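You operate a simulated robot arm through the tools that you are given. There is no shell and no other tool.

You run a simulated robot arm. Do the job below in one go: nothing can be reset, and whatever is moved stays where it is left.

JOB
Put things in order on the long table. At the end: the orange block from the long table stands where the yellow tag (marked "IN USE") stood; the yellow logger (marked "DATA") stands on top of the brown small box; the yellow tag from the long table stands on top of the silver square steel insert (marked "BLOCK"); the purple shim from the long table stands on top of the long film leaf; whatever was shut is shut again. Leave all else as you found it, and nothing knocked over.

It is judged by the outcome, as a careful person would: the job done as asked, and still so three seconds after it is handed in. It fails if anything else is knocked over, pushed out of place, dropped, spilled or broken.

ROBOT AND FRAMES
A 7-joint arm with a two-finger parallel gripper, fixed in place. Base frame: the origin is on the floor under the middle of its stand, x ahead of it, y to its left, z up; the work surface is at about z = 0.8. Units: m, degrees, N and s.
With the tool pointing down near the work surface it reaches from about 0.1 to 0.66 m from the base axis. Its first joint turns from -66.0 to 66.0 degrees. Payload 1.57 kg.
The TCP is the grasp point between the finger pads, 0.03 m short of the fingertips. In the tool frame z runs along the fingers and y along their closing line. Largest opening 0.08 m; finger width 0.017, thickness 0.012; the body of the gripper, 0.04 by 0.082 m, starts 0.08 m behind the TCP.
Orientation is that of the tool frame in the base frame, as a unit quaternion [w, x, y, z]. With the fingers straight down and closing along the base's y, the tool's x points along the base's -x, its y along +y and its z along -z.

CONTROLS
- The arm moves only by the tool drive_tool. Its arguments are lists of equal length, an entry for each row: "rot": the turn, a rotation vector about the tool's x, y, z in units of 4 degrees (1.0 is 4 degrees), a list of three; "delta_pos": the shift along the tool's x, y, z in units of 25 mm (1.0 is 25 mm), a list of three; "fingers": the gripper command, from -1 (fully open) to 1 (shut), values between in proportion. In form: {"rot": [[rx, ry, rz], ...], "delta_pos": [[tx, ty, tz], ...], "fingers": [fingers, ...]}. A call has 1 to 20 rows; each row shifts and turns the commanded pose from where the row before left it, along the tool's axes as they then stand. A call with a number of a shift or a turn outside -1 to 1 is refused whole. Each row takes 0.2 s and may step no farther than 0.05 m and 8.6 degrees from the row before; otherwise, or with a gripper value out of range, the whole call is refused. A pose out of reach is approached as far as the arm can. The call stops where the force on the tool passes 40 N (or 10 N more than at its start, if that is more) or the arm is blocked; 0.2 s more then pass. Each finger travels about 0.072 m/s and halts on what it meets, pressing with about 26 N; the grip force reading is that of the motor and also rises with nothing between the fingers. The clock runs only during rows and for 0.2 s after the last one: add rows that do not move to give the fingers time. The reply holds the time, the measured pose of the TCP, the force on the tool along the base axes, the opening and the grip force, in the units named above and with some noise, with the torque about the TCP (base axes, N m) and any sound that the robot's microphone picked up.
- Cameras (640 x 400 px; columns grow to the right, rows downward): "scene" is fixed at [0.0652, 0.4723, 1.3952]; the picture's right is [-0.39, -0.92, 0.00], its down [-0.76, 0.32, -0.57] and it looks along [0.52, -0.22, -0.82] (base axes); focal length 369 px, centre (320, 200). "wrist" rides on the gripper at [0.072, -0.007, -0.122] in the tool frame; the picture's right is [0.09, 1.00, 0.00], its down [-0.84, 0.08, -0.54] and it looks along [-0.54, 0.05, 0.84] (tool axes); focal length 238 px, centre (320, 200). There is no depth. A picture from a camera that has moved, and an enlarged one, comes with that camera's place and axes in the base frame and with its lens.
- camera(camera): a new picture of that camera. It takes no simulated time.
- enlarge(camera, box): a new picture of the part [left, top, right, bottom] of that camera's present view, enlarged. It takes no simulated time.
- sign_off(): hands the job in; it is judged then, once.

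Nothing tells you positions but the pictures and the camera data. Unless the task says otherwise, let go and move clear before handing in.

The tools are called after ">>>" as a command line: name --argument value ..., lists and objects as JSON in quotes. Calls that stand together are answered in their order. drive_tool: Moves the arm, as the interface text tells. Its arguments: {"type":"object","properties":{"rot":{"type":"array","items":{"type":"array","items":{"type":"number"}}},"delta_pos":{"type":"array","items":{"type":"array","items":{"type":"number"}}},"fingers":{"type":"array","items":{"type":"number"}}},"required":["rot","delta_pos","fingers"]} The other tools are called the same way: camera (camera) takes a picture; enlarge (camera, box) takes an enlarged picture of a part of a camera's view; sign_off () hands the job in.

At the start:

```text
time_s: 0.0
tool_pos: [0.3224, 0.3252, 1.0868]
orientation: [0.0, 0.0, 1.0, 0.0]
contact_force: [0.1, -0.7, 0.3]
wrist_torque: [0.01, -0.01, -0.01]
grip_width: 0.0799
finger_force: 0.0
```

scene: 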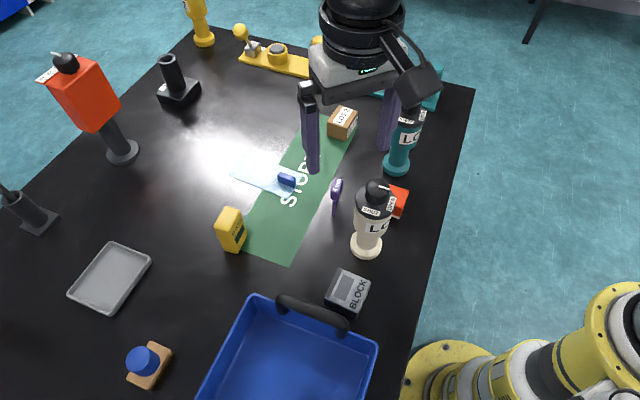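
wrist: 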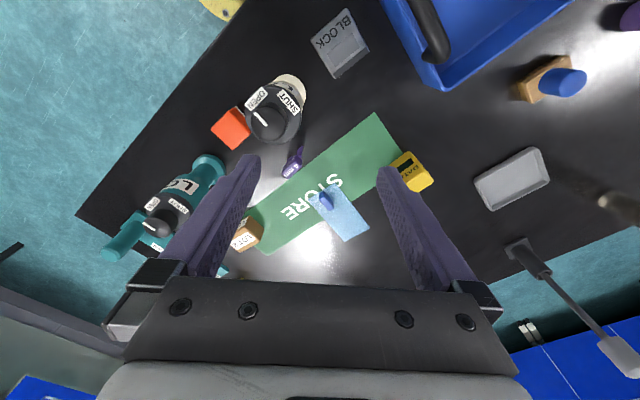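

I see a dark table with a green mat ("STORE"), a light-blue film leaf with a small blue thing on it, a yellow "DATA" logger, a brown small box, a steel "BLOCK", a purple piece and an orange block near a cream lamp-like object. I'll look at enlarged views first before moving anything.

>>> enlarge --camera "scene" --box '[200, 80, 440, 230]'

>>> enlarge --camera "scene" --box '[300, 150, 460, 250]'

>>> enlarge --camera "scene" --box '[200, 250, 440, 400]'

>>> enlarge --camera "scene" --box '[150, 0, 450, 188]'

>>> enlarge --camera "scene" --box '[0, 30, 260, 192]'

>>> enlarge --camera "wrist" --box '[80, 60, 400, 260]'

>>> enlarge --camera "wrist" --box '[360, 0, 640, 175]'

```text
2.67 times, centred on (320, 155) of scene
camera zoom: at [0.0652, 0.4723, 1.3952], right [-0.39, -0.92, 0.0], down [-0.76, 0.32, -0.57], along [0.52, -0.22, -0.82], focal length 984 px, centre (320, 320)
```

zoom: 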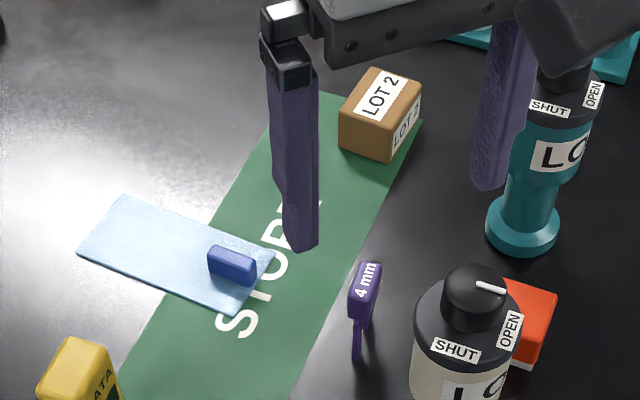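

```text
4.00 times, centred on (380, 200) of scene
camera zoom: at [0.0652, 0.4723, 1.3952], right [-0.39, -0.92, 0.0], down [-0.76, 0.32, -0.57], along [0.52, -0.22, -0.82], focal length 1476 px, centre (80, 200)
```

zoom: 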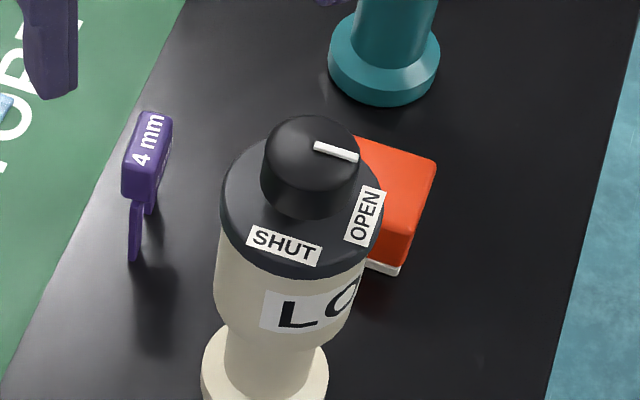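

```text
2.67 times, centred on (320, 325) of scene
camera zoom: at [0.0652, 0.4723, 1.3952], right [-0.39, -0.92, 0.0], down [-0.76, 0.32, -0.57], along [0.52, -0.22, -0.82], focal length 984 px, centre (320, -133)
```

zoom: 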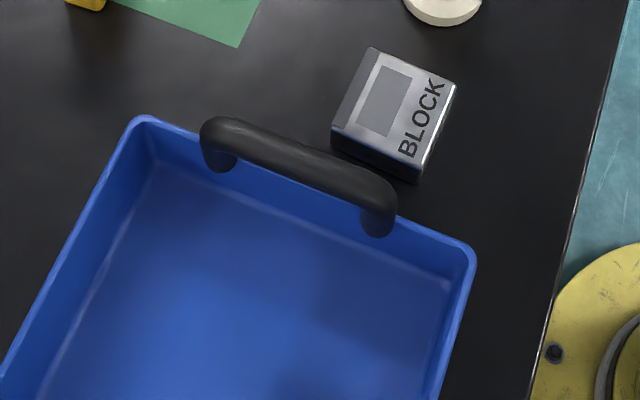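

```text
2.13 times, centred on (300, 94) of scene
camera zoom: at [0.0652, 0.4723, 1.3952], right [-0.39, -0.92, 0.0], down [-0.76, 0.32, -0.57], along [0.52, -0.22, -0.82], focal length 785 px, centre (363, 426)
```

zoom: 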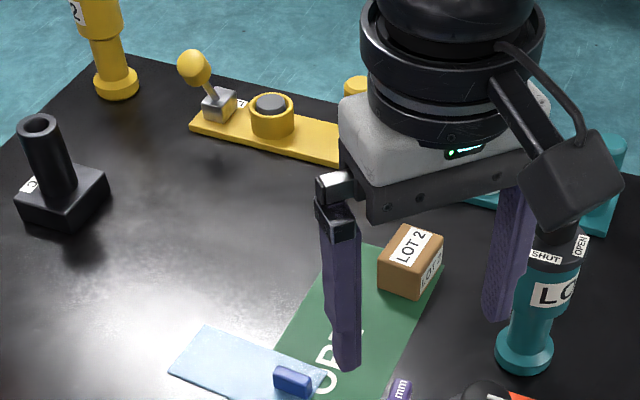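

```text
2.46 times, centred on (130, 111) of scene
camera zoom: at [0.0652, 0.4723, 1.3952], right [-0.39, -0.92, 0.0], down [-0.76, 0.32, -0.57], along [0.52, -0.22, -0.82], focal length 908 px, centre (788, 419)
```

zoom: 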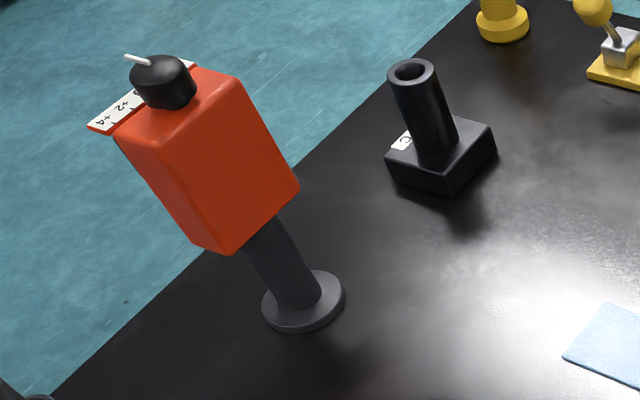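

```text
2.00 times, centred on (240, 160) of wrist
camera zoom: at [0.2503, 0.3191, 1.21], right [-0.09, 1.0, 0.0], down [0.84, 0.08, 0.54], along [0.54, 0.05, -0.84], focal length 477 px, centre (480, 280)
```

zoom: 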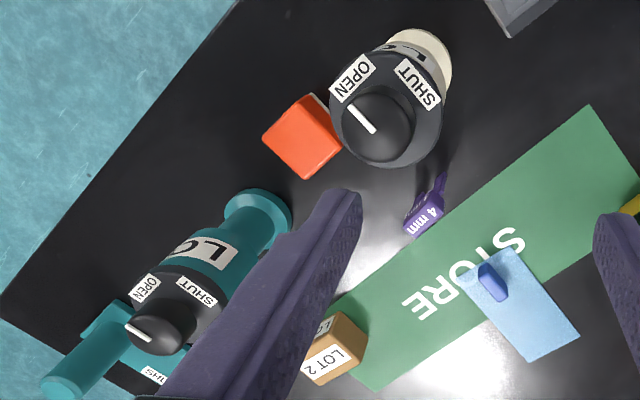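

```text
2.29 times, centred on (500, 88) of wrist
camera zoom: at [0.2503, 0.3191, 1.21], right [-0.09, 1.0, 0.0], down [0.84, 0.08, 0.54], along [0.54, 0.05, -0.84], focal length 545 px, centre (-91, 457)
```

zoom: 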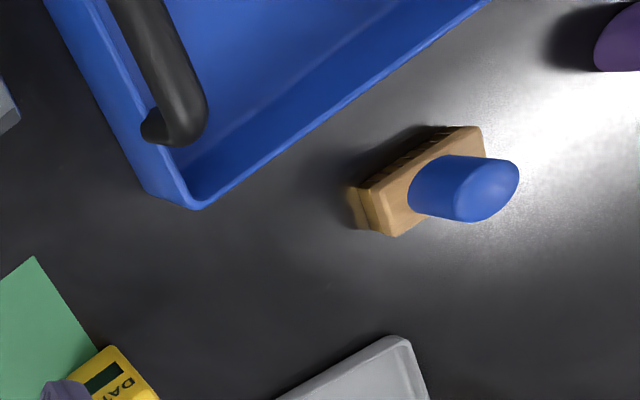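

The "IN USE" tag isn't visible yet; the arm hides part of the far side (a teal plate, a yellow plate with something behind the gripper). I'll shift the arm aside at the same height to see more.

>>> drive_tool --rot '[[0, 0, 0], [0, 0, 0], [0, 0, 0], [0, 0, 0], [0, 0, 0], [0, 0, 0], [0, 0, 0], [0, 0, 0], [0, 0, 0], [0, 0, 0]]' --delta_pos '[[0.4, -1, 0], [0.4, -1, 0], [0.4, -1, 0], [0.4, -1, 0], [0.4, -1, 0], [0.4, -1, 0], [0.4, -1, 0], [0.4, -1, 0], [0.4, -1, 0], [0.4, -1, 0]]' --fingers '[-1, -1, -1, -1, -1, -1, -1, -1, -1, -1]'

>>> camera --camera "scene"

>>> camera --camera "wrist"

```text
time_s: 2.2
tool_pos: [0.2235, 0.0748, 1.0866]
orientation: [0.0, 0.0, 1.0, 0.0]
contact_force: [-0.4, 0.2, 0.3]
wrist_torque: [0.01, 0.0, 0.02]
grip_width: 0.08
finger_force: 0.0
```

```text
taken
```

scene: 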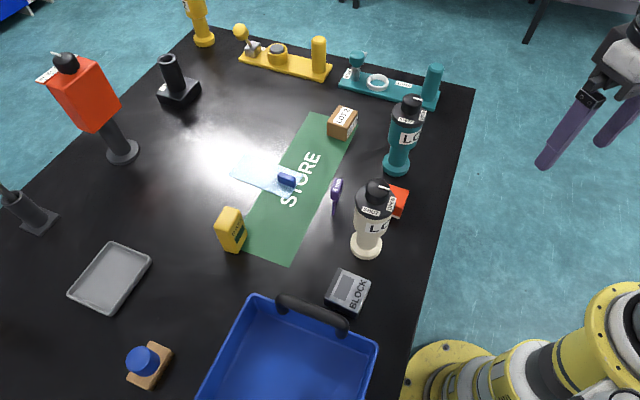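

```text
taken
camera wrist: at [0.1505, 0.0679, 1.21], right [-0.09, 1.0, 0.0], down [0.84, 0.08, 0.54], along [0.54, 0.05, -0.84], focal length 238 px, centre (320, 200)
```

wrist: 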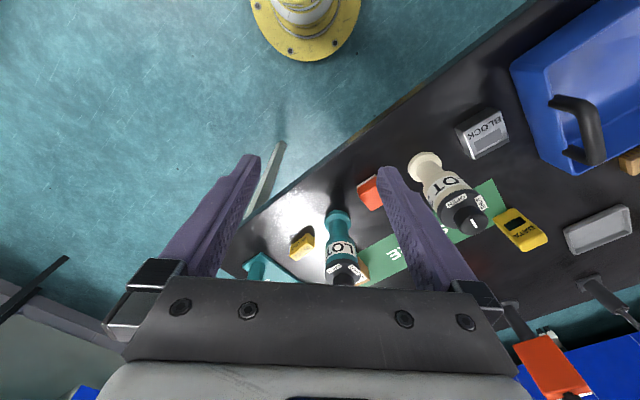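

A yellow item shows up behind the teal post in the wrist view, probably the tag. Zooming in on it and the fixtures.

>>> enlarge --camera "wrist" --box '[230, 170, 400, 290]'

>>> enlarge --camera "scene" --box '[320, 40, 480, 140]'

>>> enlarge --camera "scene" --box '[340, 80, 460, 220]'

>>> enlarge --camera "wrist" --box '[390, 100, 560, 260]'

>>> enlarge --camera "scene" --box '[200, 140, 400, 265]'

>>> enlarge --camera "scene" --box '[170, 0, 350, 112]'

```text
3.33 times, centred on (315, 230) of wrist
camera zoom: at [0.1505, 0.0679, 1.21], right [-0.09, 1.0, 0.0], down [0.84, 0.08, 0.54], along [0.54, 0.05, -0.84], focal length 794 px, centre (337, 100)
```

zoom: 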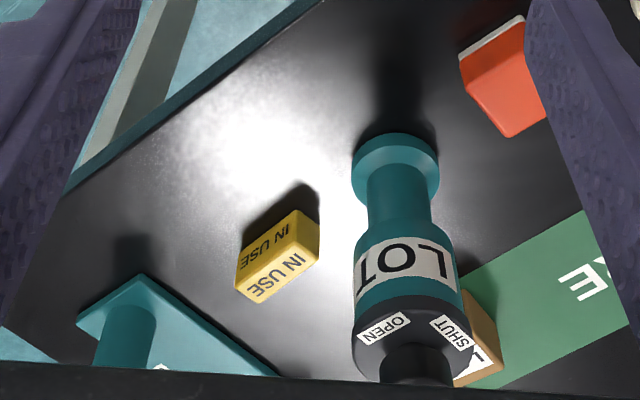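

```text
4.00 times, centred on (400, 90) of scene
camera zoom: at [0.0652, 0.4724, 1.3952], right [-0.39, -0.92, 0.0], down [-0.76, 0.32, -0.57], along [0.52, -0.22, -0.82], focal length 1476 px, centre (0, 640)
```

zoom: 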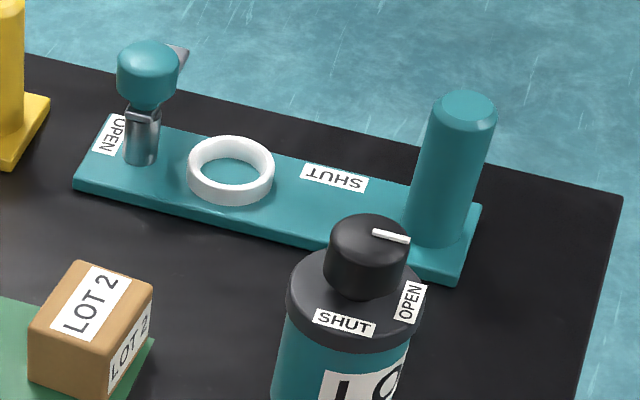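

```text
2.86 times, centred on (400, 150) of scene
camera zoom: at [0.0652, 0.4724, 1.3952], right [-0.39, -0.92, 0.0], down [-0.76, 0.32, -0.57], along [0.52, -0.22, -0.82], focal length 1054 px, centre (91, 343)
```

zoom: 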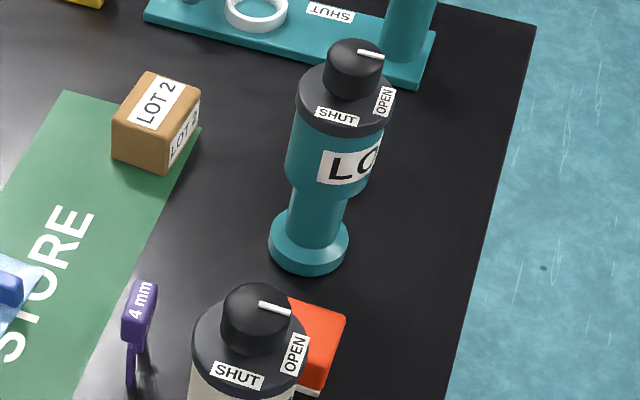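

```text
2.50 times, centred on (475, 180) of wrist
camera zoom: at [0.1505, 0.0679, 1.21], right [-0.09, 1.0, 0.0], down [0.84, 0.08, 0.54], along [0.54, 0.05, -0.84], focal length 596 px, centre (-68, 250)
```

zoom: 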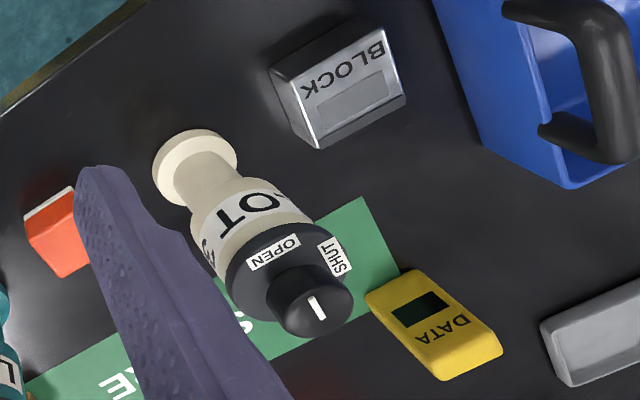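

```text
3.20 times, centred on (300, 202) of scene
camera zoom: at [0.0652, 0.4724, 1.3952], right [-0.39, -0.92, 0.0], down [-0.76, 0.32, -0.57], along [0.52, -0.22, -0.82], focal length 1181 px, centre (384, 192)
```

zoom: 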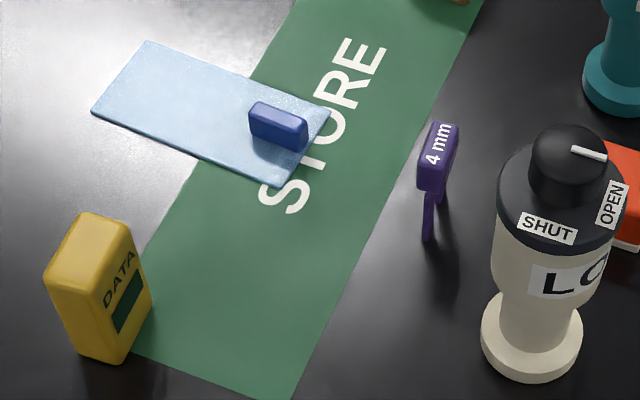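

```text
3.56 times, centred on (260, 56) of scene
camera zoom: at [0.0652, 0.4724, 1.3952], right [-0.39, -0.92, 0.0], down [-0.76, 0.32, -0.57], along [0.52, -0.22, -0.82], focal length 1312 px, centre (533, 712)
```

zoom: 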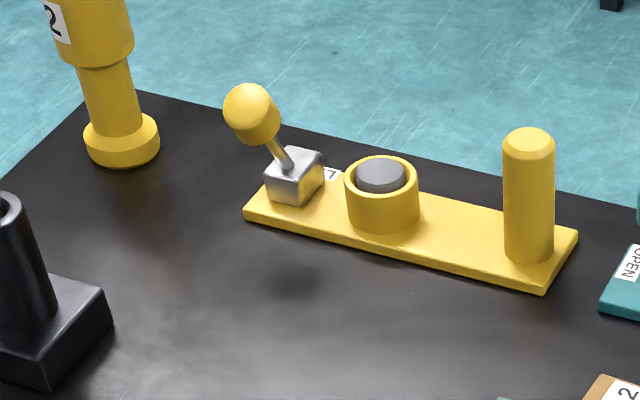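

>>> enlarge --camera "wrist" --box '[280, 215, 330, 265]'

>>> enlarge --camera "wrist" --box '[340, 165, 400, 225]'

>>> enlarge --camera "scene" --box '[315, 90, 435, 165]'

>>> enlarge --camera "scene" --box '[200, 200, 260, 260]'

>>> enlarge --camera "scene" --box '[310, 255, 390, 330]'

```text
8.00 times, centred on (305, 240) of wrist
camera zoom: at [0.1505, 0.0679, 1.21], right [-0.09, 1.0, 0.0], down [0.84, 0.08, 0.54], along [0.54, 0.05, -0.84], focal length 1907 px, centre (440, -120)
```

zoom: 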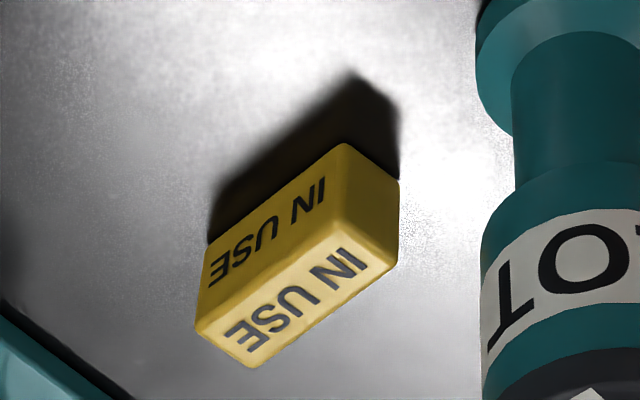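

```text
6.67 times, centred on (370, 195) of wrist
camera zoom: at [0.1505, 0.0679, 1.21], right [-0.09, 1.0, 0.0], down [0.84, 0.08, 0.54], along [0.54, 0.05, -0.84], focal length 1589 px, centre (-13, 233)
```

zoom: 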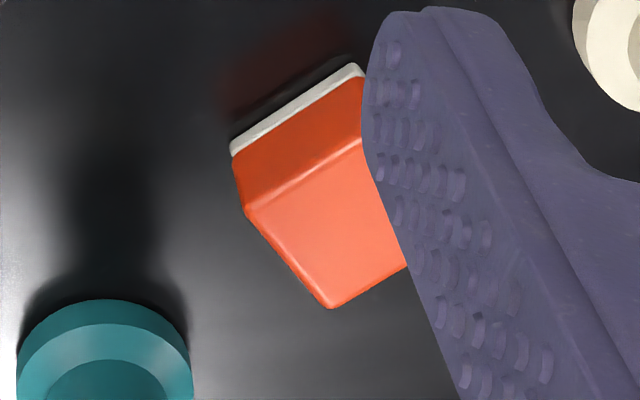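

```text
5.33 times, centred on (375, 128) of scene
camera zoom: at [0.0652, 0.4724, 1.3952], right [-0.39, -0.92, 0.0], down [-0.76, 0.32, -0.57], along [0.52, -0.22, -0.82], focal length 1968 px, centre (27, 587)
```

zoom: 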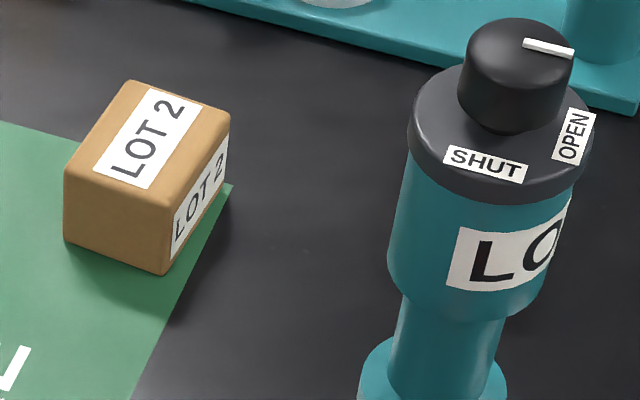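

```text
6.67 times, centred on (230, 230) of scene
camera zoom: at [0.0652, 0.4724, 1.3952], right [-0.39, -0.92, 0.0], down [-0.76, 0.32, -0.57], along [0.52, -0.22, -0.82], focal length 2460 px, centre (920, 0)
```

zoom: 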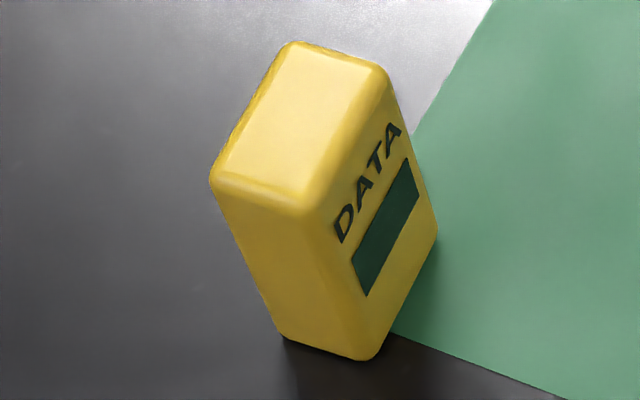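

```text
5.33 times, centred on (350, 292) of scene
camera zoom: at [0.0652, 0.4724, 1.3952], right [-0.39, -0.92, 0.0], down [-0.76, 0.32, -0.57], along [0.52, -0.22, -0.82], focal length 1968 px, centre (160, -293)
```

zoom: 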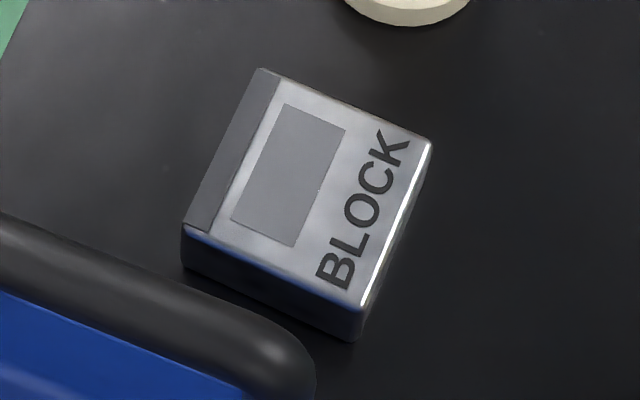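

The tag ("IN USE") stands on edge at about (0.53, 0.06), just beyond the teal LOT post. Steel BLOCK is about (0.25, 0.35), brown box LOT 2 stands on the green mat, and the purple shim stands on prongs near (0.40, 0.30). I'll move the wrist camera closer to the tag and orange block for accurate measurements.

>>> drive_tool --rot '[[0, 0, 0], [0, 0, 0], [0, 0, 0], [0, 0, 0], [0, 0, 0], [0, 0, 0], [0, 0, 0], [0, 0, 0]]' --delta_pos '[[-0.9, 0, 0.3], [-0.9, 0, 0.3], [-0.9, 0, 0.3], [-0.9, 0, 0.3], [-0.9, 0, 0.3], [-0.9, 0, 0.3], [-0.9, 0, 0.3], [-0.9, 0, 0.3]]' --fingers '[-1, -1, -1, -1, -1, -1, -1, -1]'

>>> camera --camera "wrist"

>>> camera --camera "scene"

```text
time_s: 4.0
tool_pos: [0.4027, 0.0752, 1.0268]
orientation: [-0.001, 0.0, 1.0, 0.0]
contact_force: [0.0, 0.1, -0.2]
wrist_torque: [0.0, -0.03, -0.03]
grip_width: 0.0799
finger_force: 0.1
```

```text
taken
camera wrist: at [0.3304, 0.0689, 1.1493], right [-0.09, 1.0, 0.0], down [0.84, 0.08, 0.54], along [0.54, 0.05, -0.84], focal length 238 px, centre (320, 200)
```

wrist: 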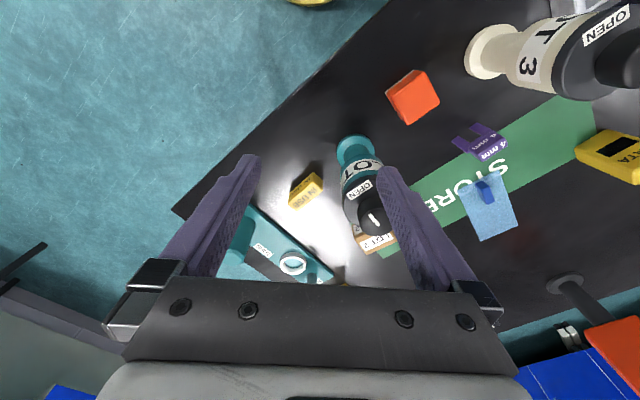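

```text
taken
```

scene: 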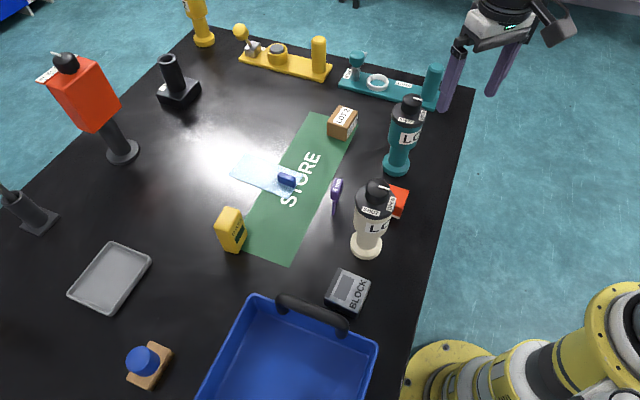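

>>> enlarge --camera "wrist" --box '[270, 150, 350, 230]'

>>> enlarge --camera "wrist" --box '[370, 50, 450, 140]'

>>> enlarge --camera "wrist" --box '[430, 110, 530, 250]'

>>> enlarge --camera "wrist" --box '[320, 120, 420, 270]'

```text
5.00 times, centred on (310, 190) of wrist
camera zoom: at [0.3304, 0.0689, 1.1493], right [-0.09, 1.0, 0.0], down [0.84, 0.08, 0.54], along [0.54, 0.05, -0.84], focal length 1192 px, centre (370, 250)
```

zoom: 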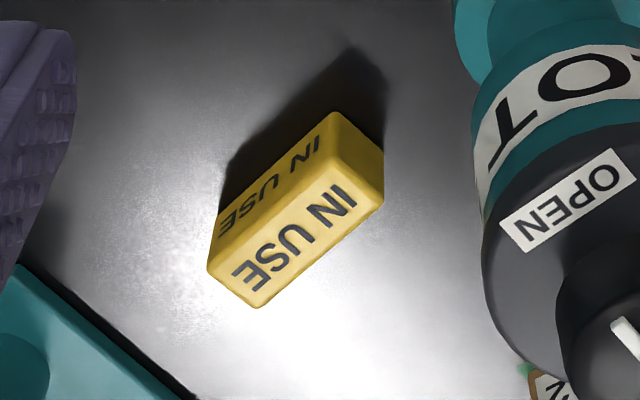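

```text
4.44 times, centred on (410, 95) of wrist
camera zoom: at [0.3304, 0.0689, 1.1493], right [-0.09, 1.0, 0.0], down [0.84, 0.08, 0.54], along [0.54, 0.05, -0.84], focal length 1059 px, centre (-80, 667)
```

zoom: 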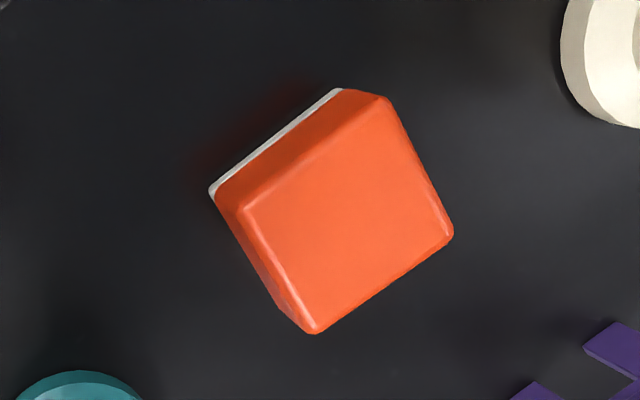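

```text
2.86 times, centred on (480, 180) of wrist
camera zoom: at [0.3304, 0.0689, 1.1493], right [-0.09, 1.0, 0.0], down [0.84, 0.08, 0.54], along [0.54, 0.05, -0.84], focal length 681 px, centre (-137, 257)
```

zoom: 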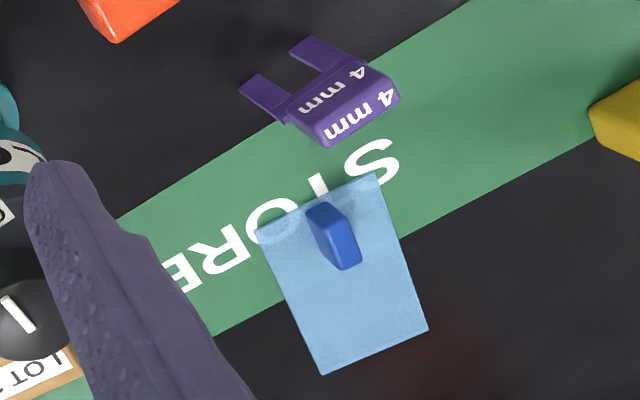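

```text
2.67 times, centred on (370, 195) of wrist
camera zoom: at [0.3304, 0.0689, 1.1493], right [-0.09, 1.0, 0.0], down [0.84, 0.08, 0.54], along [0.54, 0.05, -0.84], focal length 636 px, centre (187, 213)
```

zoom: 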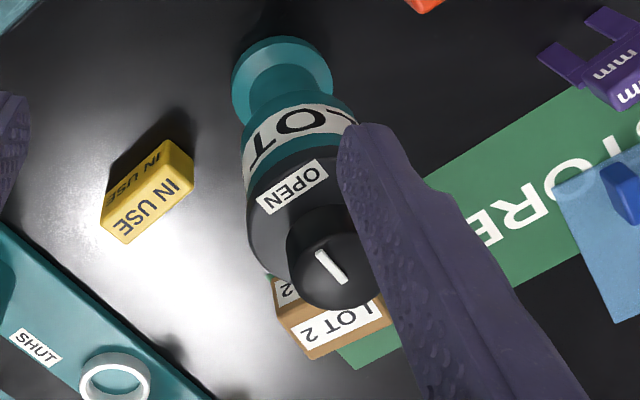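

Measurements so far: tag centre ≈ (0.529, 0.063), long axis at about 139°, 55×20×35 mm; orange block ≈ (0.375, 0.194), ~44 mm square. The teal post is on the 137° side of the tag, so I'll grip the tag by its ends with the camera turned away from the post: move above it and turn the tool about 49°.

>>> drive_tool --rot '[[0, 0, 0], [0, 0, 0], [0, 0, 0], [0, 0, 0], [0, 0, 0], [0, 0, 0], [0, 0, -0.9365], [0, 0, -0.9365], [0, 0, -0.9365], [0, 0, -0.9365], [0, 0, -0.9365], [0, 0, -0.9365], [0, 0, -0.9365], [0, 0, -0.9365], [0, 0, -0.9365], [0, 0, -0.9365], [0, 0, -0.9365], [0, 0, -0.9365], [0, 0, -0.9365]]' --delta_pos '[[-0.845, -0.082, 0], [-0.845, -0.082, 0], [-0.845, -0.082, 0], [-0.845, -0.082, 0], [-0.845, -0.082, 0], [-0.845, -0.082, 0], [0, 0, 0], [0, 0, 0], [0, 0, 0], [0, 0, 0], [0, 0, 0], [0, 0, 0], [0, 0, 0], [0, 0, 0], [0, 0, 0], [0, 0, 0], [0, 0, 0], [0, 0, 0], [0, 0, 0]]' --fingers '[-1, -1, -1, -1, -1, -1, -1, -1, -1, -1, -1, -1, -1, -1, -1, -1, -1, -1, -1]'

>>> camera --camera "wrist"

>>> camera --camera "scene"

```text
time_s: 8.0
tool_pos: [0.5292, 0.0639, 1.0266]
orientation: [0.001, -0.413, 0.911, 0.0]
contact_force: [0.8, -0.3, -0.6]
wrist_torque: [-0.03, 0.0, 0.01]
grip_width: 0.0801
finger_force: 0.0
```

```text
taken
camera wrist: at [0.4862, 0.0045, 1.15], right [-0.81, 0.59, 0.0], down [0.49, 0.68, 0.54], along [0.32, 0.44, -0.84], focal length 238 px, centre (320, 200)
```

wrist: 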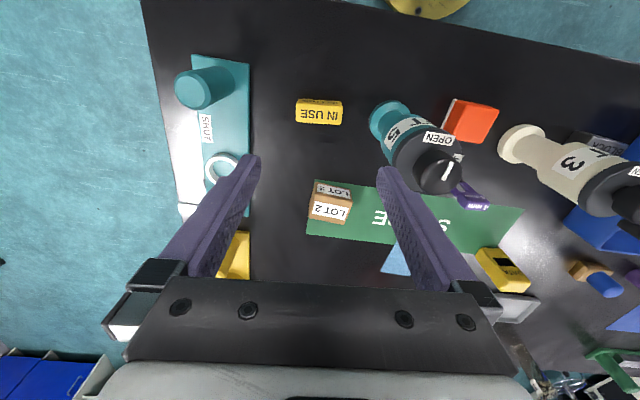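

```text
taken
```

scene: 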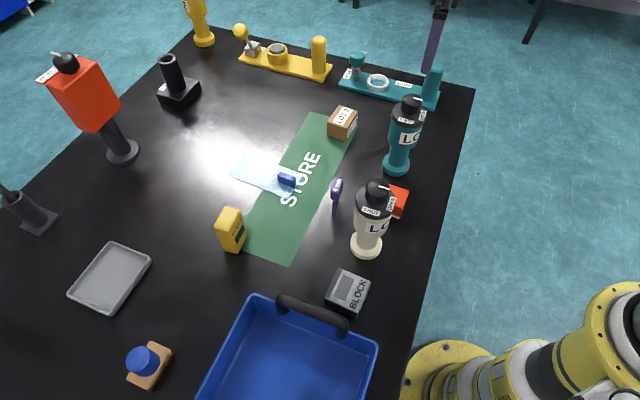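

>>> enlarge --camera "wrist" --box '[270, 80, 370, 142]'

>>> enlarge --camera "wrist" --box '[360, 80, 640, 255]'

```text
6.40 times, centred on (320, 111) of wrist
camera zoom: at [0.4862, 0.0045, 1.15], right [-0.81, 0.59, 0.0], down [0.49, 0.68, 0.54], along [0.32, 0.44, -0.84], focal length 1525 px, centre (320, 770)
```

zoom: 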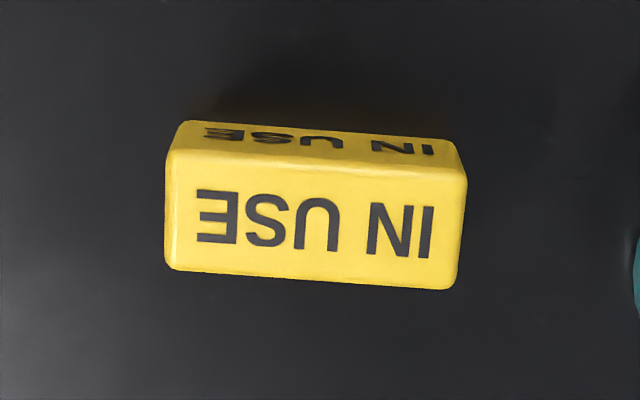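

```text
2.29 times, centred on (500, 168) of wrist
camera zoom: at [0.4862, 0.0045, 1.15], right [-0.81, 0.59, 0.0], down [0.49, 0.68, 0.54], along [0.32, 0.44, -0.84], focal length 545 px, centre (-91, 274)
```

zoom: 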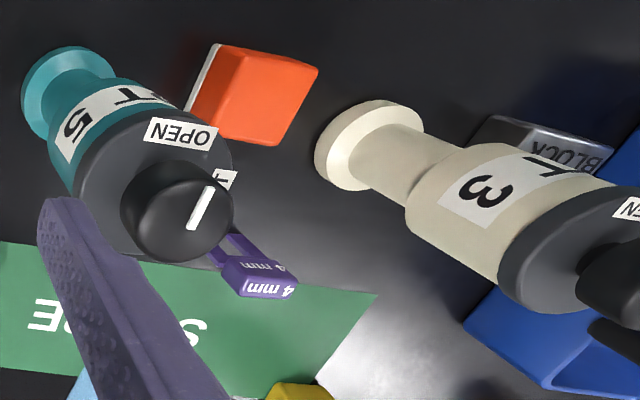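

The tag is centred under the tool within 2 mm. I'll make a small yaw correction and descend around it, keeping fingertips just above the table.

>>> drive_tool --rot '[[0, 0, -0.3], [0, 0, 0], [0, 0, 0], [0, 0, 0], [0, 0, 0], [0, 0, 0], [0, 0, 0], [0, 0, 0], [0, 0, 0], [0, 0, 0], [0, 0, 0]]' --delta_pos '[[0.06, -0.06, 0], [0, 0, 0.9], [0, 0, 0.9], [0, 0, 0.9], [0, 0, 0.9], [0, 0, 0.9], [0, 0, 0.9], [0, 0, 0.9], [0, 0, 0.7], [0, 0, 0.5], [0, 0, 0]]' --fingers '[-1, -1, -1, -1, -1, -1, -1, -1, -1, -1, -1]'

>>> camera --camera "wrist"

>>> camera --camera "scene"

```text
time_s: 10.4
tool_pos: [0.5293, 0.0624, 0.8385]
orientation: [0.0, -0.422, 0.906, 0.0]
contact_force: [-0.3, -0.4, -0.3]
wrist_torque: [0.0, 0.02, 0.02]
grip_width: 0.08
finger_force: 0.1
```

```text
taken
camera wrist: at [0.488, 0.0019, 0.9617], right [-0.82, 0.57, 0.0], down [0.48, 0.69, 0.54], along [0.31, 0.45, -0.84], focal length 238 px, centre (320, 200)
```

wrist: 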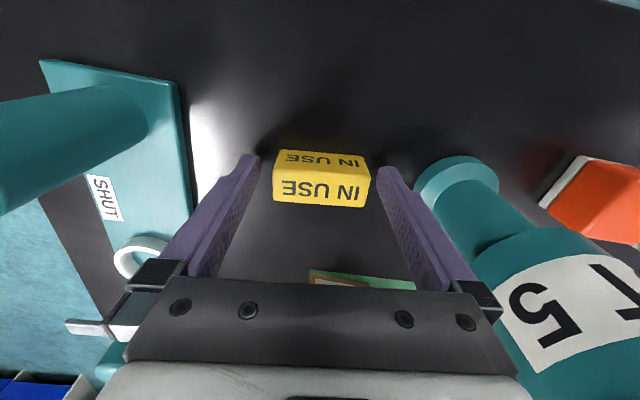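

```text
taken
```

scene: 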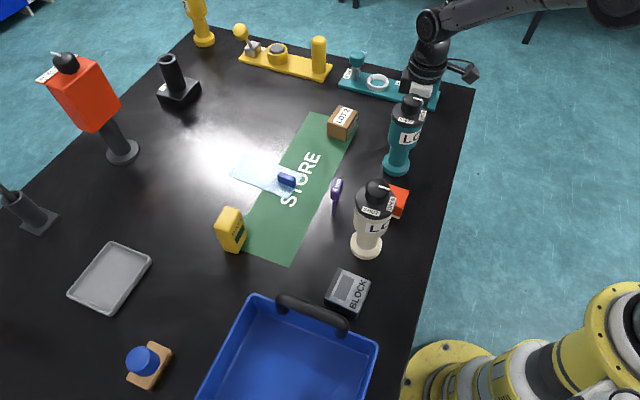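

Tag sits centred between the fingers. Closing on it.

>>> drive_tool --rot '[[0, 0, 0], [0, 0, 0], [0, 0, 0], [0, 0, 0], [0, 0, 0]]' --delta_pos '[[0, 0, 0], [0, 0, 0], [0, 0, 0], [0, 0, 0], [0, 0, 0]]' --fingers '[1, 1, 1, 1, 1]'

>>> camera --camera "wrist"

```text
time_s: 11.6
tool_pos: [0.5289, 0.0615, 0.8385]
orientation: [0.0, -0.423, 0.906, -0.001]
contact_force: [-0.1, 0.0, 0.4]
wrist_torque: [0.05, -0.01, 0.01]
grip_width: 0.0587
finger_force: 26.2
```

```text
taken
camera wrist: at [0.488, 0.0019, 0.962], right [-0.82, 0.57, 0.0], down [0.48, 0.69, 0.54], along [0.31, 0.45, -0.84], focal length 238 px, centre (320, 200)
```

wrist: 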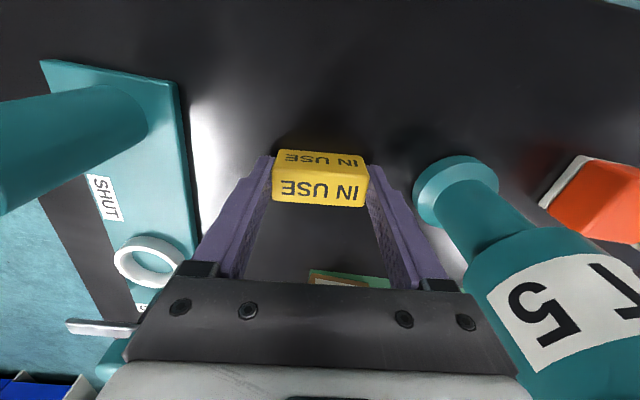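

The tag is held (it is 58.7 mm long, centre at (0.529, 0.062), long axis 140°, which I'll keep as the target spot for the orange block). The posts turn out to be about 17 cm tall, so I'll lift to z ≈ 1.08 before crossing over to the steel insert.

>>> drive_tool --rot '[[0, 0, 0], [0, 0, 0], [0, 0, 0], [0, 0, 0], [0, 0, 0], [0, 0, 0], [0, 0, 0], [0, 0, 0], [0, 0, 0], [0, 0, 0], [0, 0, 0]]' --delta_pos '[[0, 0, -0.4], [0, 0, -0.9], [0, 0, -1], [0, 0, -1], [0, 0, -1], [0, 0, -1], [0, 0, -1], [0, 0, -1], [0, 0, -1], [0, 0, -1], [0, 0, -0.4]]' --fingers '[1, 1, 1, 1, 1, 1, 1, 1, 1, 1, 1]'

>>> camera --camera "wrist"

```text
time_s: 14.0
tool_pos: [0.5293, 0.062, 1.0829]
orientation: [0.0, -0.422, 0.907, 0.0]
contact_force: [-0.3, 0.6, -0.9]
wrist_torque: [-0.03, -0.02, 0.0]
grip_width: 0.0586
finger_force: 26.4
```

```text
taken
camera wrist: at [0.4873, 0.0018, 1.2062], right [-0.82, 0.57, 0.0], down [0.48, 0.69, 0.54], along [0.31, 0.45, -0.84], focal length 238 px, centre (320, 200)
```

wrist: 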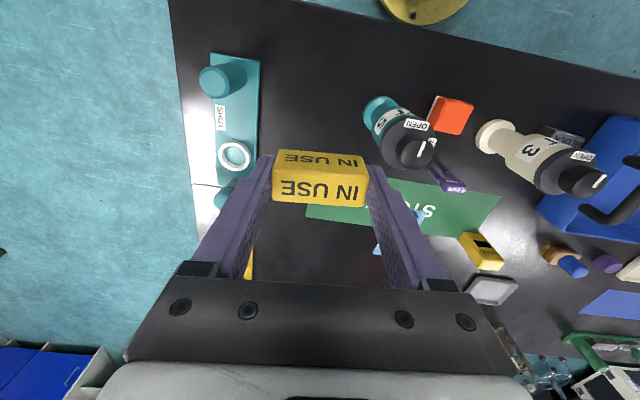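

>>> drive_tool --rot '[[0, 0, 0], [0, 0, 0], [0, 0, 0], [0, 0, 0], [0, 0, 0], [0, 0, 0], [0, 0, 0], [0, 0, 0], [0, 0, 0], [0, 0, 0], [0, 0, 0], [0, 0, 0], [0, 0, 0], [0, 0, 0], [0, 0, 0], [0, 0, 0], [0, 0, 0.75], [0, 0, 0.75], [0, 0, 0.75], [0, 0, 0]]' --delta_pos '[[-0.0938, 0.996, 0], [-0.0938, 0.996, 0], [-0.0938, 0.996, 0], [-0.0938, 0.996, 0], [-0.0938, 0.996, 0], [-0.0938, 0.996, 0], [-0.0938, 0.996, 0], [-0.0938, 0.996, 0], [-0.0938, 0.996, 0], [-0.0938, 0.996, 0], [-0.0938, 0.996, 0], [-0.0938, 0.996, 0], [-0.0938, 0.996, 0], [-0.0938, 0.996, 0], [-0.0938, 0.996, 0], [-0.0938, 0.996, 0], [0, 0, 0], [0, 0, 0], [0, 0, 0], [0, 0, 0]]' --fingers '[1, 1, 1, 1, 1, 1, 1, 1, 1, 1, 1, 1, 1, 1, 1, 1, 1, 1, 1, 1]'

>>> camera --camera "wrist"

>>> enlarge --camera "wrist" --box '[260, 60, 380, 150]'

>>> camera --camera "scene"

```text
time_s: 18.2
tool_pos: [0.2484, 0.3461, 1.0819]
orientation: [0.001, -0.349, 0.937, 0.001]
contact_force: [-0.7, 0.5, -0.1]
wrist_torque: [0.02, 0.03, 0.04]
grip_width: 0.0587
finger_force: 25.9
```

```text
taken
camera wrist: at [0.198, 0.2931, 1.2052], right [-0.72, 0.69, 0.0], down [0.58, 0.61, 0.54], along [0.38, 0.39, -0.84], focal length 238 px, centre (320, 200)
```

wrist: 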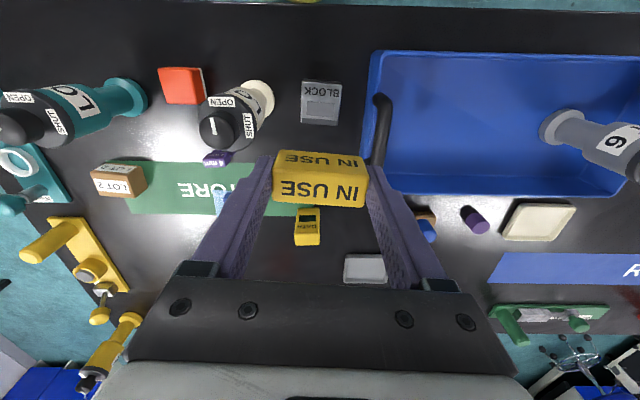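

```text
4.44 times, centred on (320, 105) of wrist
camera zoom: at [0.198, 0.2931, 1.2052], right [-0.72, 0.69, 0.0], down [0.58, 0.61, 0.54], along [0.38, 0.39, -0.84], focal length 1059 px, centre (320, 622)
```

zoom: 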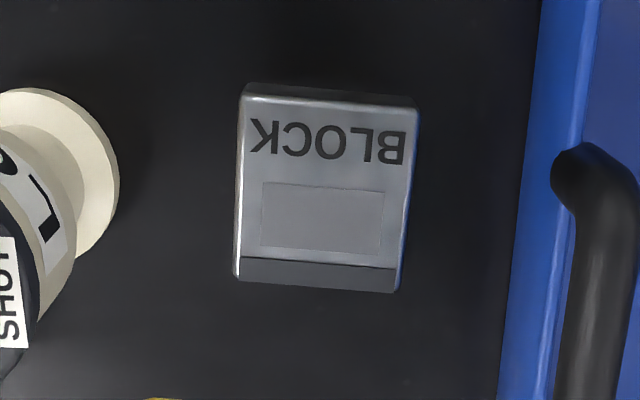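

```text
taken
```

scene: 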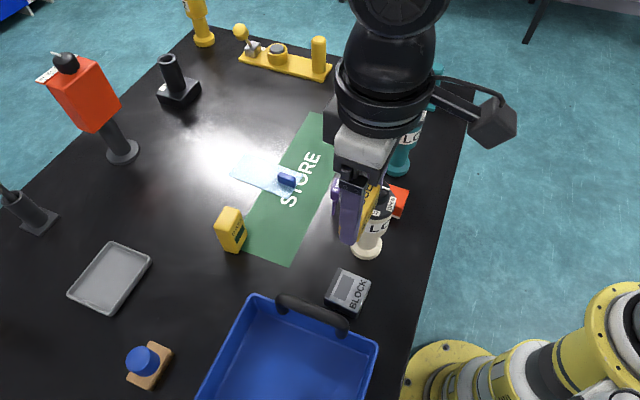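

Tool is centred above the insert (within 1–2 mm), edges about 1° off. Fine yaw correction, then descend to just above contact.

>>> drive_tool --rot '[[0, 0, -0.3], [0, 0, 0], [0, 0, 0], [0, 0, 0], [0, 0, 0], [0, 0, 0], [0, 0, 0], [0, 0, 0], [0, 0, 0], [0, 0, 0]]' --delta_pos '[[0.04, 0.015, 0], [0, 0, 0.9], [0, 0, 0.9], [0, 0, 0.9], [0, 0, 0.9], [0, 0, 0.9], [0, 0, 0.9], [0, 0, 0.9], [0, 0, 0.9], [0, 0, 0.5]]' --fingers '[1, 1, 1, 1, 1, 1, 1, 1, 1, 1]'

>>> camera --camera "wrist"

>>> enlarge --camera "scene" --box '[280, 180, 440, 330]'

```text
time_s: 20.4
tool_pos: [0.2465, 0.345, 0.889]
orientation: [0.0, -0.36, 0.933, 0.001]
contact_force: [-0.2, 1.0, -0.6]
wrist_torque: [0.01, -0.02, 0.01]
grip_width: 0.0588
finger_force: 26.3
```

```text
taken
camera wrist: at [0.1973, 0.2919, 1.0122], right [-0.74, 0.68, 0.0], down [0.57, 0.62, 0.54], along [0.37, 0.4, -0.84], focal length 238 px, centre (320, 200)
```

wrist: 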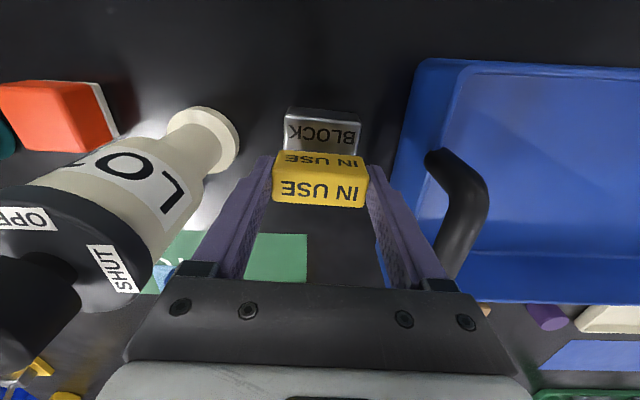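

```text
2.67 times, centred on (360, 255) of scene
camera zoom: at [0.0652, 0.4724, 1.3952], right [-0.39, -0.92, 0.0], down [-0.76, 0.32, -0.57], along [0.52, -0.22, -0.82], focal length 984 px, centre (213, 53)
```

zoom: 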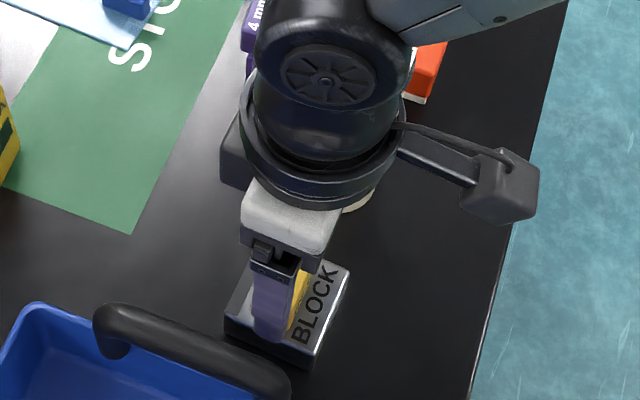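

>>> drive_tool --rot '[[0, 0, 0], [0, 0, 0], [0, 0, 0], [0, 0, 0]]' --delta_pos '[[0, 0, 0.3], [0, 0, 0.2], [0, 0, 0.06], [0, 0, 0.04]]' --fingers '[1, 1, 1, 1]'

>>> enlarge --camera "wrist" --box '[240, 80, 400, 220]'

>>> enlarge --camera "scene" --box '[320, 230, 400, 330]'

```text
time_s: 21.4
tool_pos: [0.2469, 0.3466, 0.8737]
orientation: [0.0, -0.361, 0.933, 0.0]
contact_force: [-0.4, -0.7, -0.1]
wrist_torque: [0.02, -0.01, -0.01]
grip_width: 0.0588
finger_force: 26.2
```

```text
2.86 times, centred on (320, 150) of wrist
camera zoom: at [0.1979, 0.2924, 0.9973], right [-0.74, 0.68, 0.0], down [0.57, 0.62, 0.54], along [0.37, 0.4, -0.84], focal length 681 px, centre (320, 343)
```

zoom: 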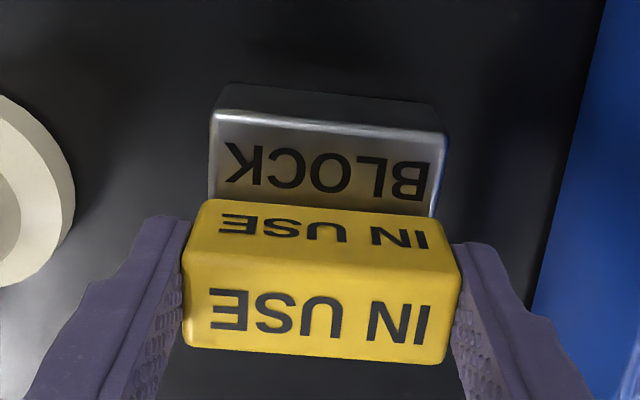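

```text
4.00 times, centred on (360, 280) of scene
camera zoom: at [0.0652, 0.4724, 1.3952], right [-0.39, -0.92, 0.0], down [-0.76, 0.32, -0.57], along [0.52, -0.22, -0.82], focal length 1476 px, centre (160, -120)
```

zoom: 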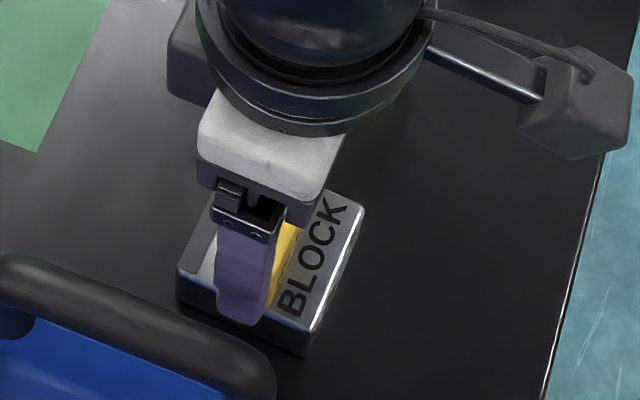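

>>> drive_tool --rot '[[0, 0, 0], [0, 0, 0], [0, 0, 0]]' --delta_pos '[[0, 0, 0.04], [0, 0, 0.04], [0, 0, 0.04]]' --fingers '[1, 1, 1]'

```text
time_s: 22.2
tool_pos: [0.247, 0.3466, 0.8718]
orientation: [-0.001, -0.36, 0.933, 0.0]
contact_force: [0.1, -0.1, -0.4]
wrist_torque: [0.01, 0.02, 0.03]
grip_width: 0.0588
finger_force: 26.0
```

>>> drive_tool --rot '[[0, 0, 0], [0, 0, 0]]' --delta_pos '[[0, 0, 0.04], [0, 0, 0.04]]' --fingers '[1, 1]'

```text
time_s: 22.8
tool_pos: [0.2478, 0.3458, 0.8703]
orientation: [0.002, -0.36, 0.933, 0.001]
contact_force: [-0.7, -2.6, 7.8]
wrist_torque: [-0.08, 0.06, 0.01]
grip_width: 0.0589
finger_force: 26.0
```

Contact with the insert top (≈8 N). Opening slightly (to about 70 mm) to release, keeping clear of the tray handle.

>>> drive_tool --rot '[[0, 0, 0], [0, 0, 0], [0, 0, 0]]' --delta_pos '[[0, 0, 0], [0, 0, 0], [0, 0, 0]]' --fingers '[-0.75, -0.75, -0.75]'

>>> enlarge --camera "wrist" --box '[240, 80, 400, 220]'

```text
time_s: 23.6
tool_pos: [0.2459, 0.3448, 0.8701]
orientation: [0.0, -0.36, 0.933, 0.0]
contact_force: [0.3, -0.3, 0.7]
wrist_torque: [0.02, 0.01, 0.01]
grip_width: 0.0698
finger_force: 0.1
```

```text
2.86 times, centred on (320, 150) of wrist
camera zoom: at [0.1979, 0.2926, 0.9929], right [-0.74, 0.68, 0.0], down [0.57, 0.62, 0.54], along [0.37, 0.4, -0.84], focal length 681 px, centre (320, 343)
```

zoom: 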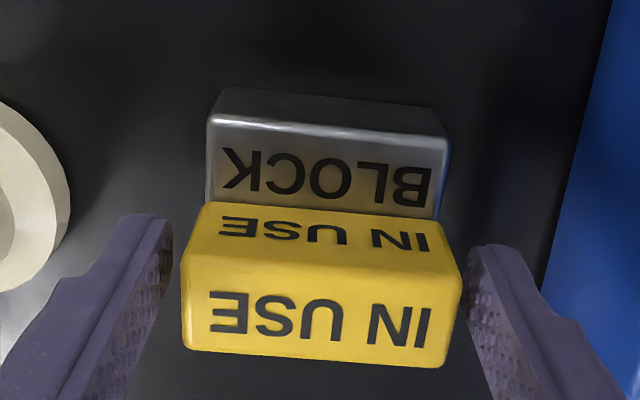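

>>> drive_tool --rot '[[0, 0, 0], [0, 0, 0], [0, 0, 0], [0, 0, 0], [0, 0, 0], [0, 0, 0], [0, 0, 0], [0, 0, 0], [0, 0, 0], [0, 0, 0]]' --delta_pos '[[0, 0, -0.4], [0, 0, -0.8], [0, 0, -0.9], [0, 0, -0.9], [0, 0, -0.9], [0, 0, -0.9], [0, 0, -0.9], [0, 0, -0.9], [0, 0, -0.9], [0, 0, -0.9]]' --fingers '[-0.75, -0.75, -0.75, -0.75, -0.75, -0.75, -0.75, -0.75, -0.75, -0.75]'

>>> camera --camera "wrist"

>>> enlarge --camera "scene" --box '[300, 180, 420, 330]'

```text
time_s: 25.8
tool_pos: [0.2482, 0.3449, 1.0794]
orientation: [0.001, -0.36, 0.933, -0.001]
contact_force: [-0.2, -0.2, 0.3]
wrist_torque: [-0.02, 0.0, 0.01]
grip_width: 0.07
finger_force: 0.1
```

```text
taken
camera wrist: at [0.199, 0.2928, 1.2031], right [-0.74, 0.68, 0.0], down [0.57, 0.62, 0.54], along [0.37, 0.4, -0.84], focal length 238 px, centre (320, 200)
```

wrist: 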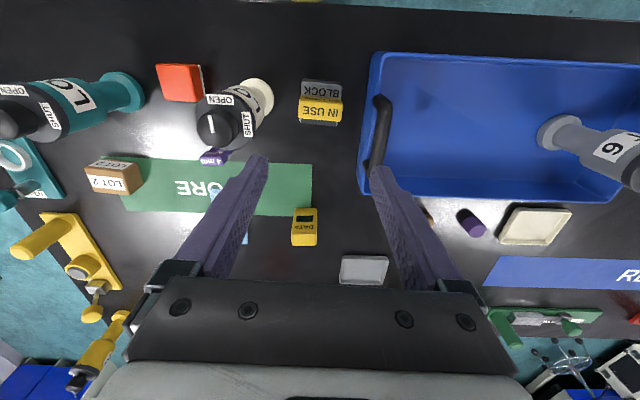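

```text
2.67 times, centred on (360, 255) of scene
camera zoom: at [0.0652, 0.4723, 1.3952], right [-0.39, -0.92, 0.0], down [-0.76, 0.32, -0.57], along [0.52, -0.22, -0.82], focal length 984 px, centre (213, 53)
```

zoom: 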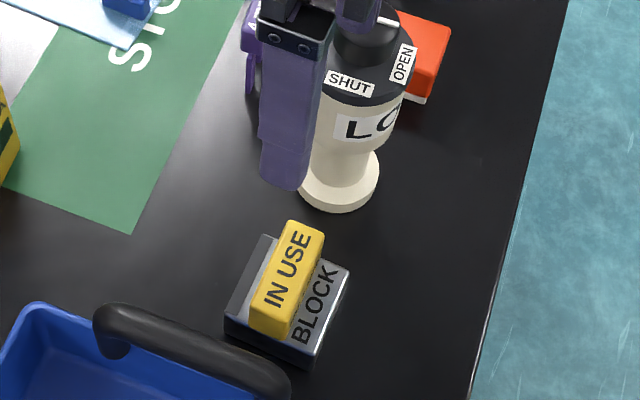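

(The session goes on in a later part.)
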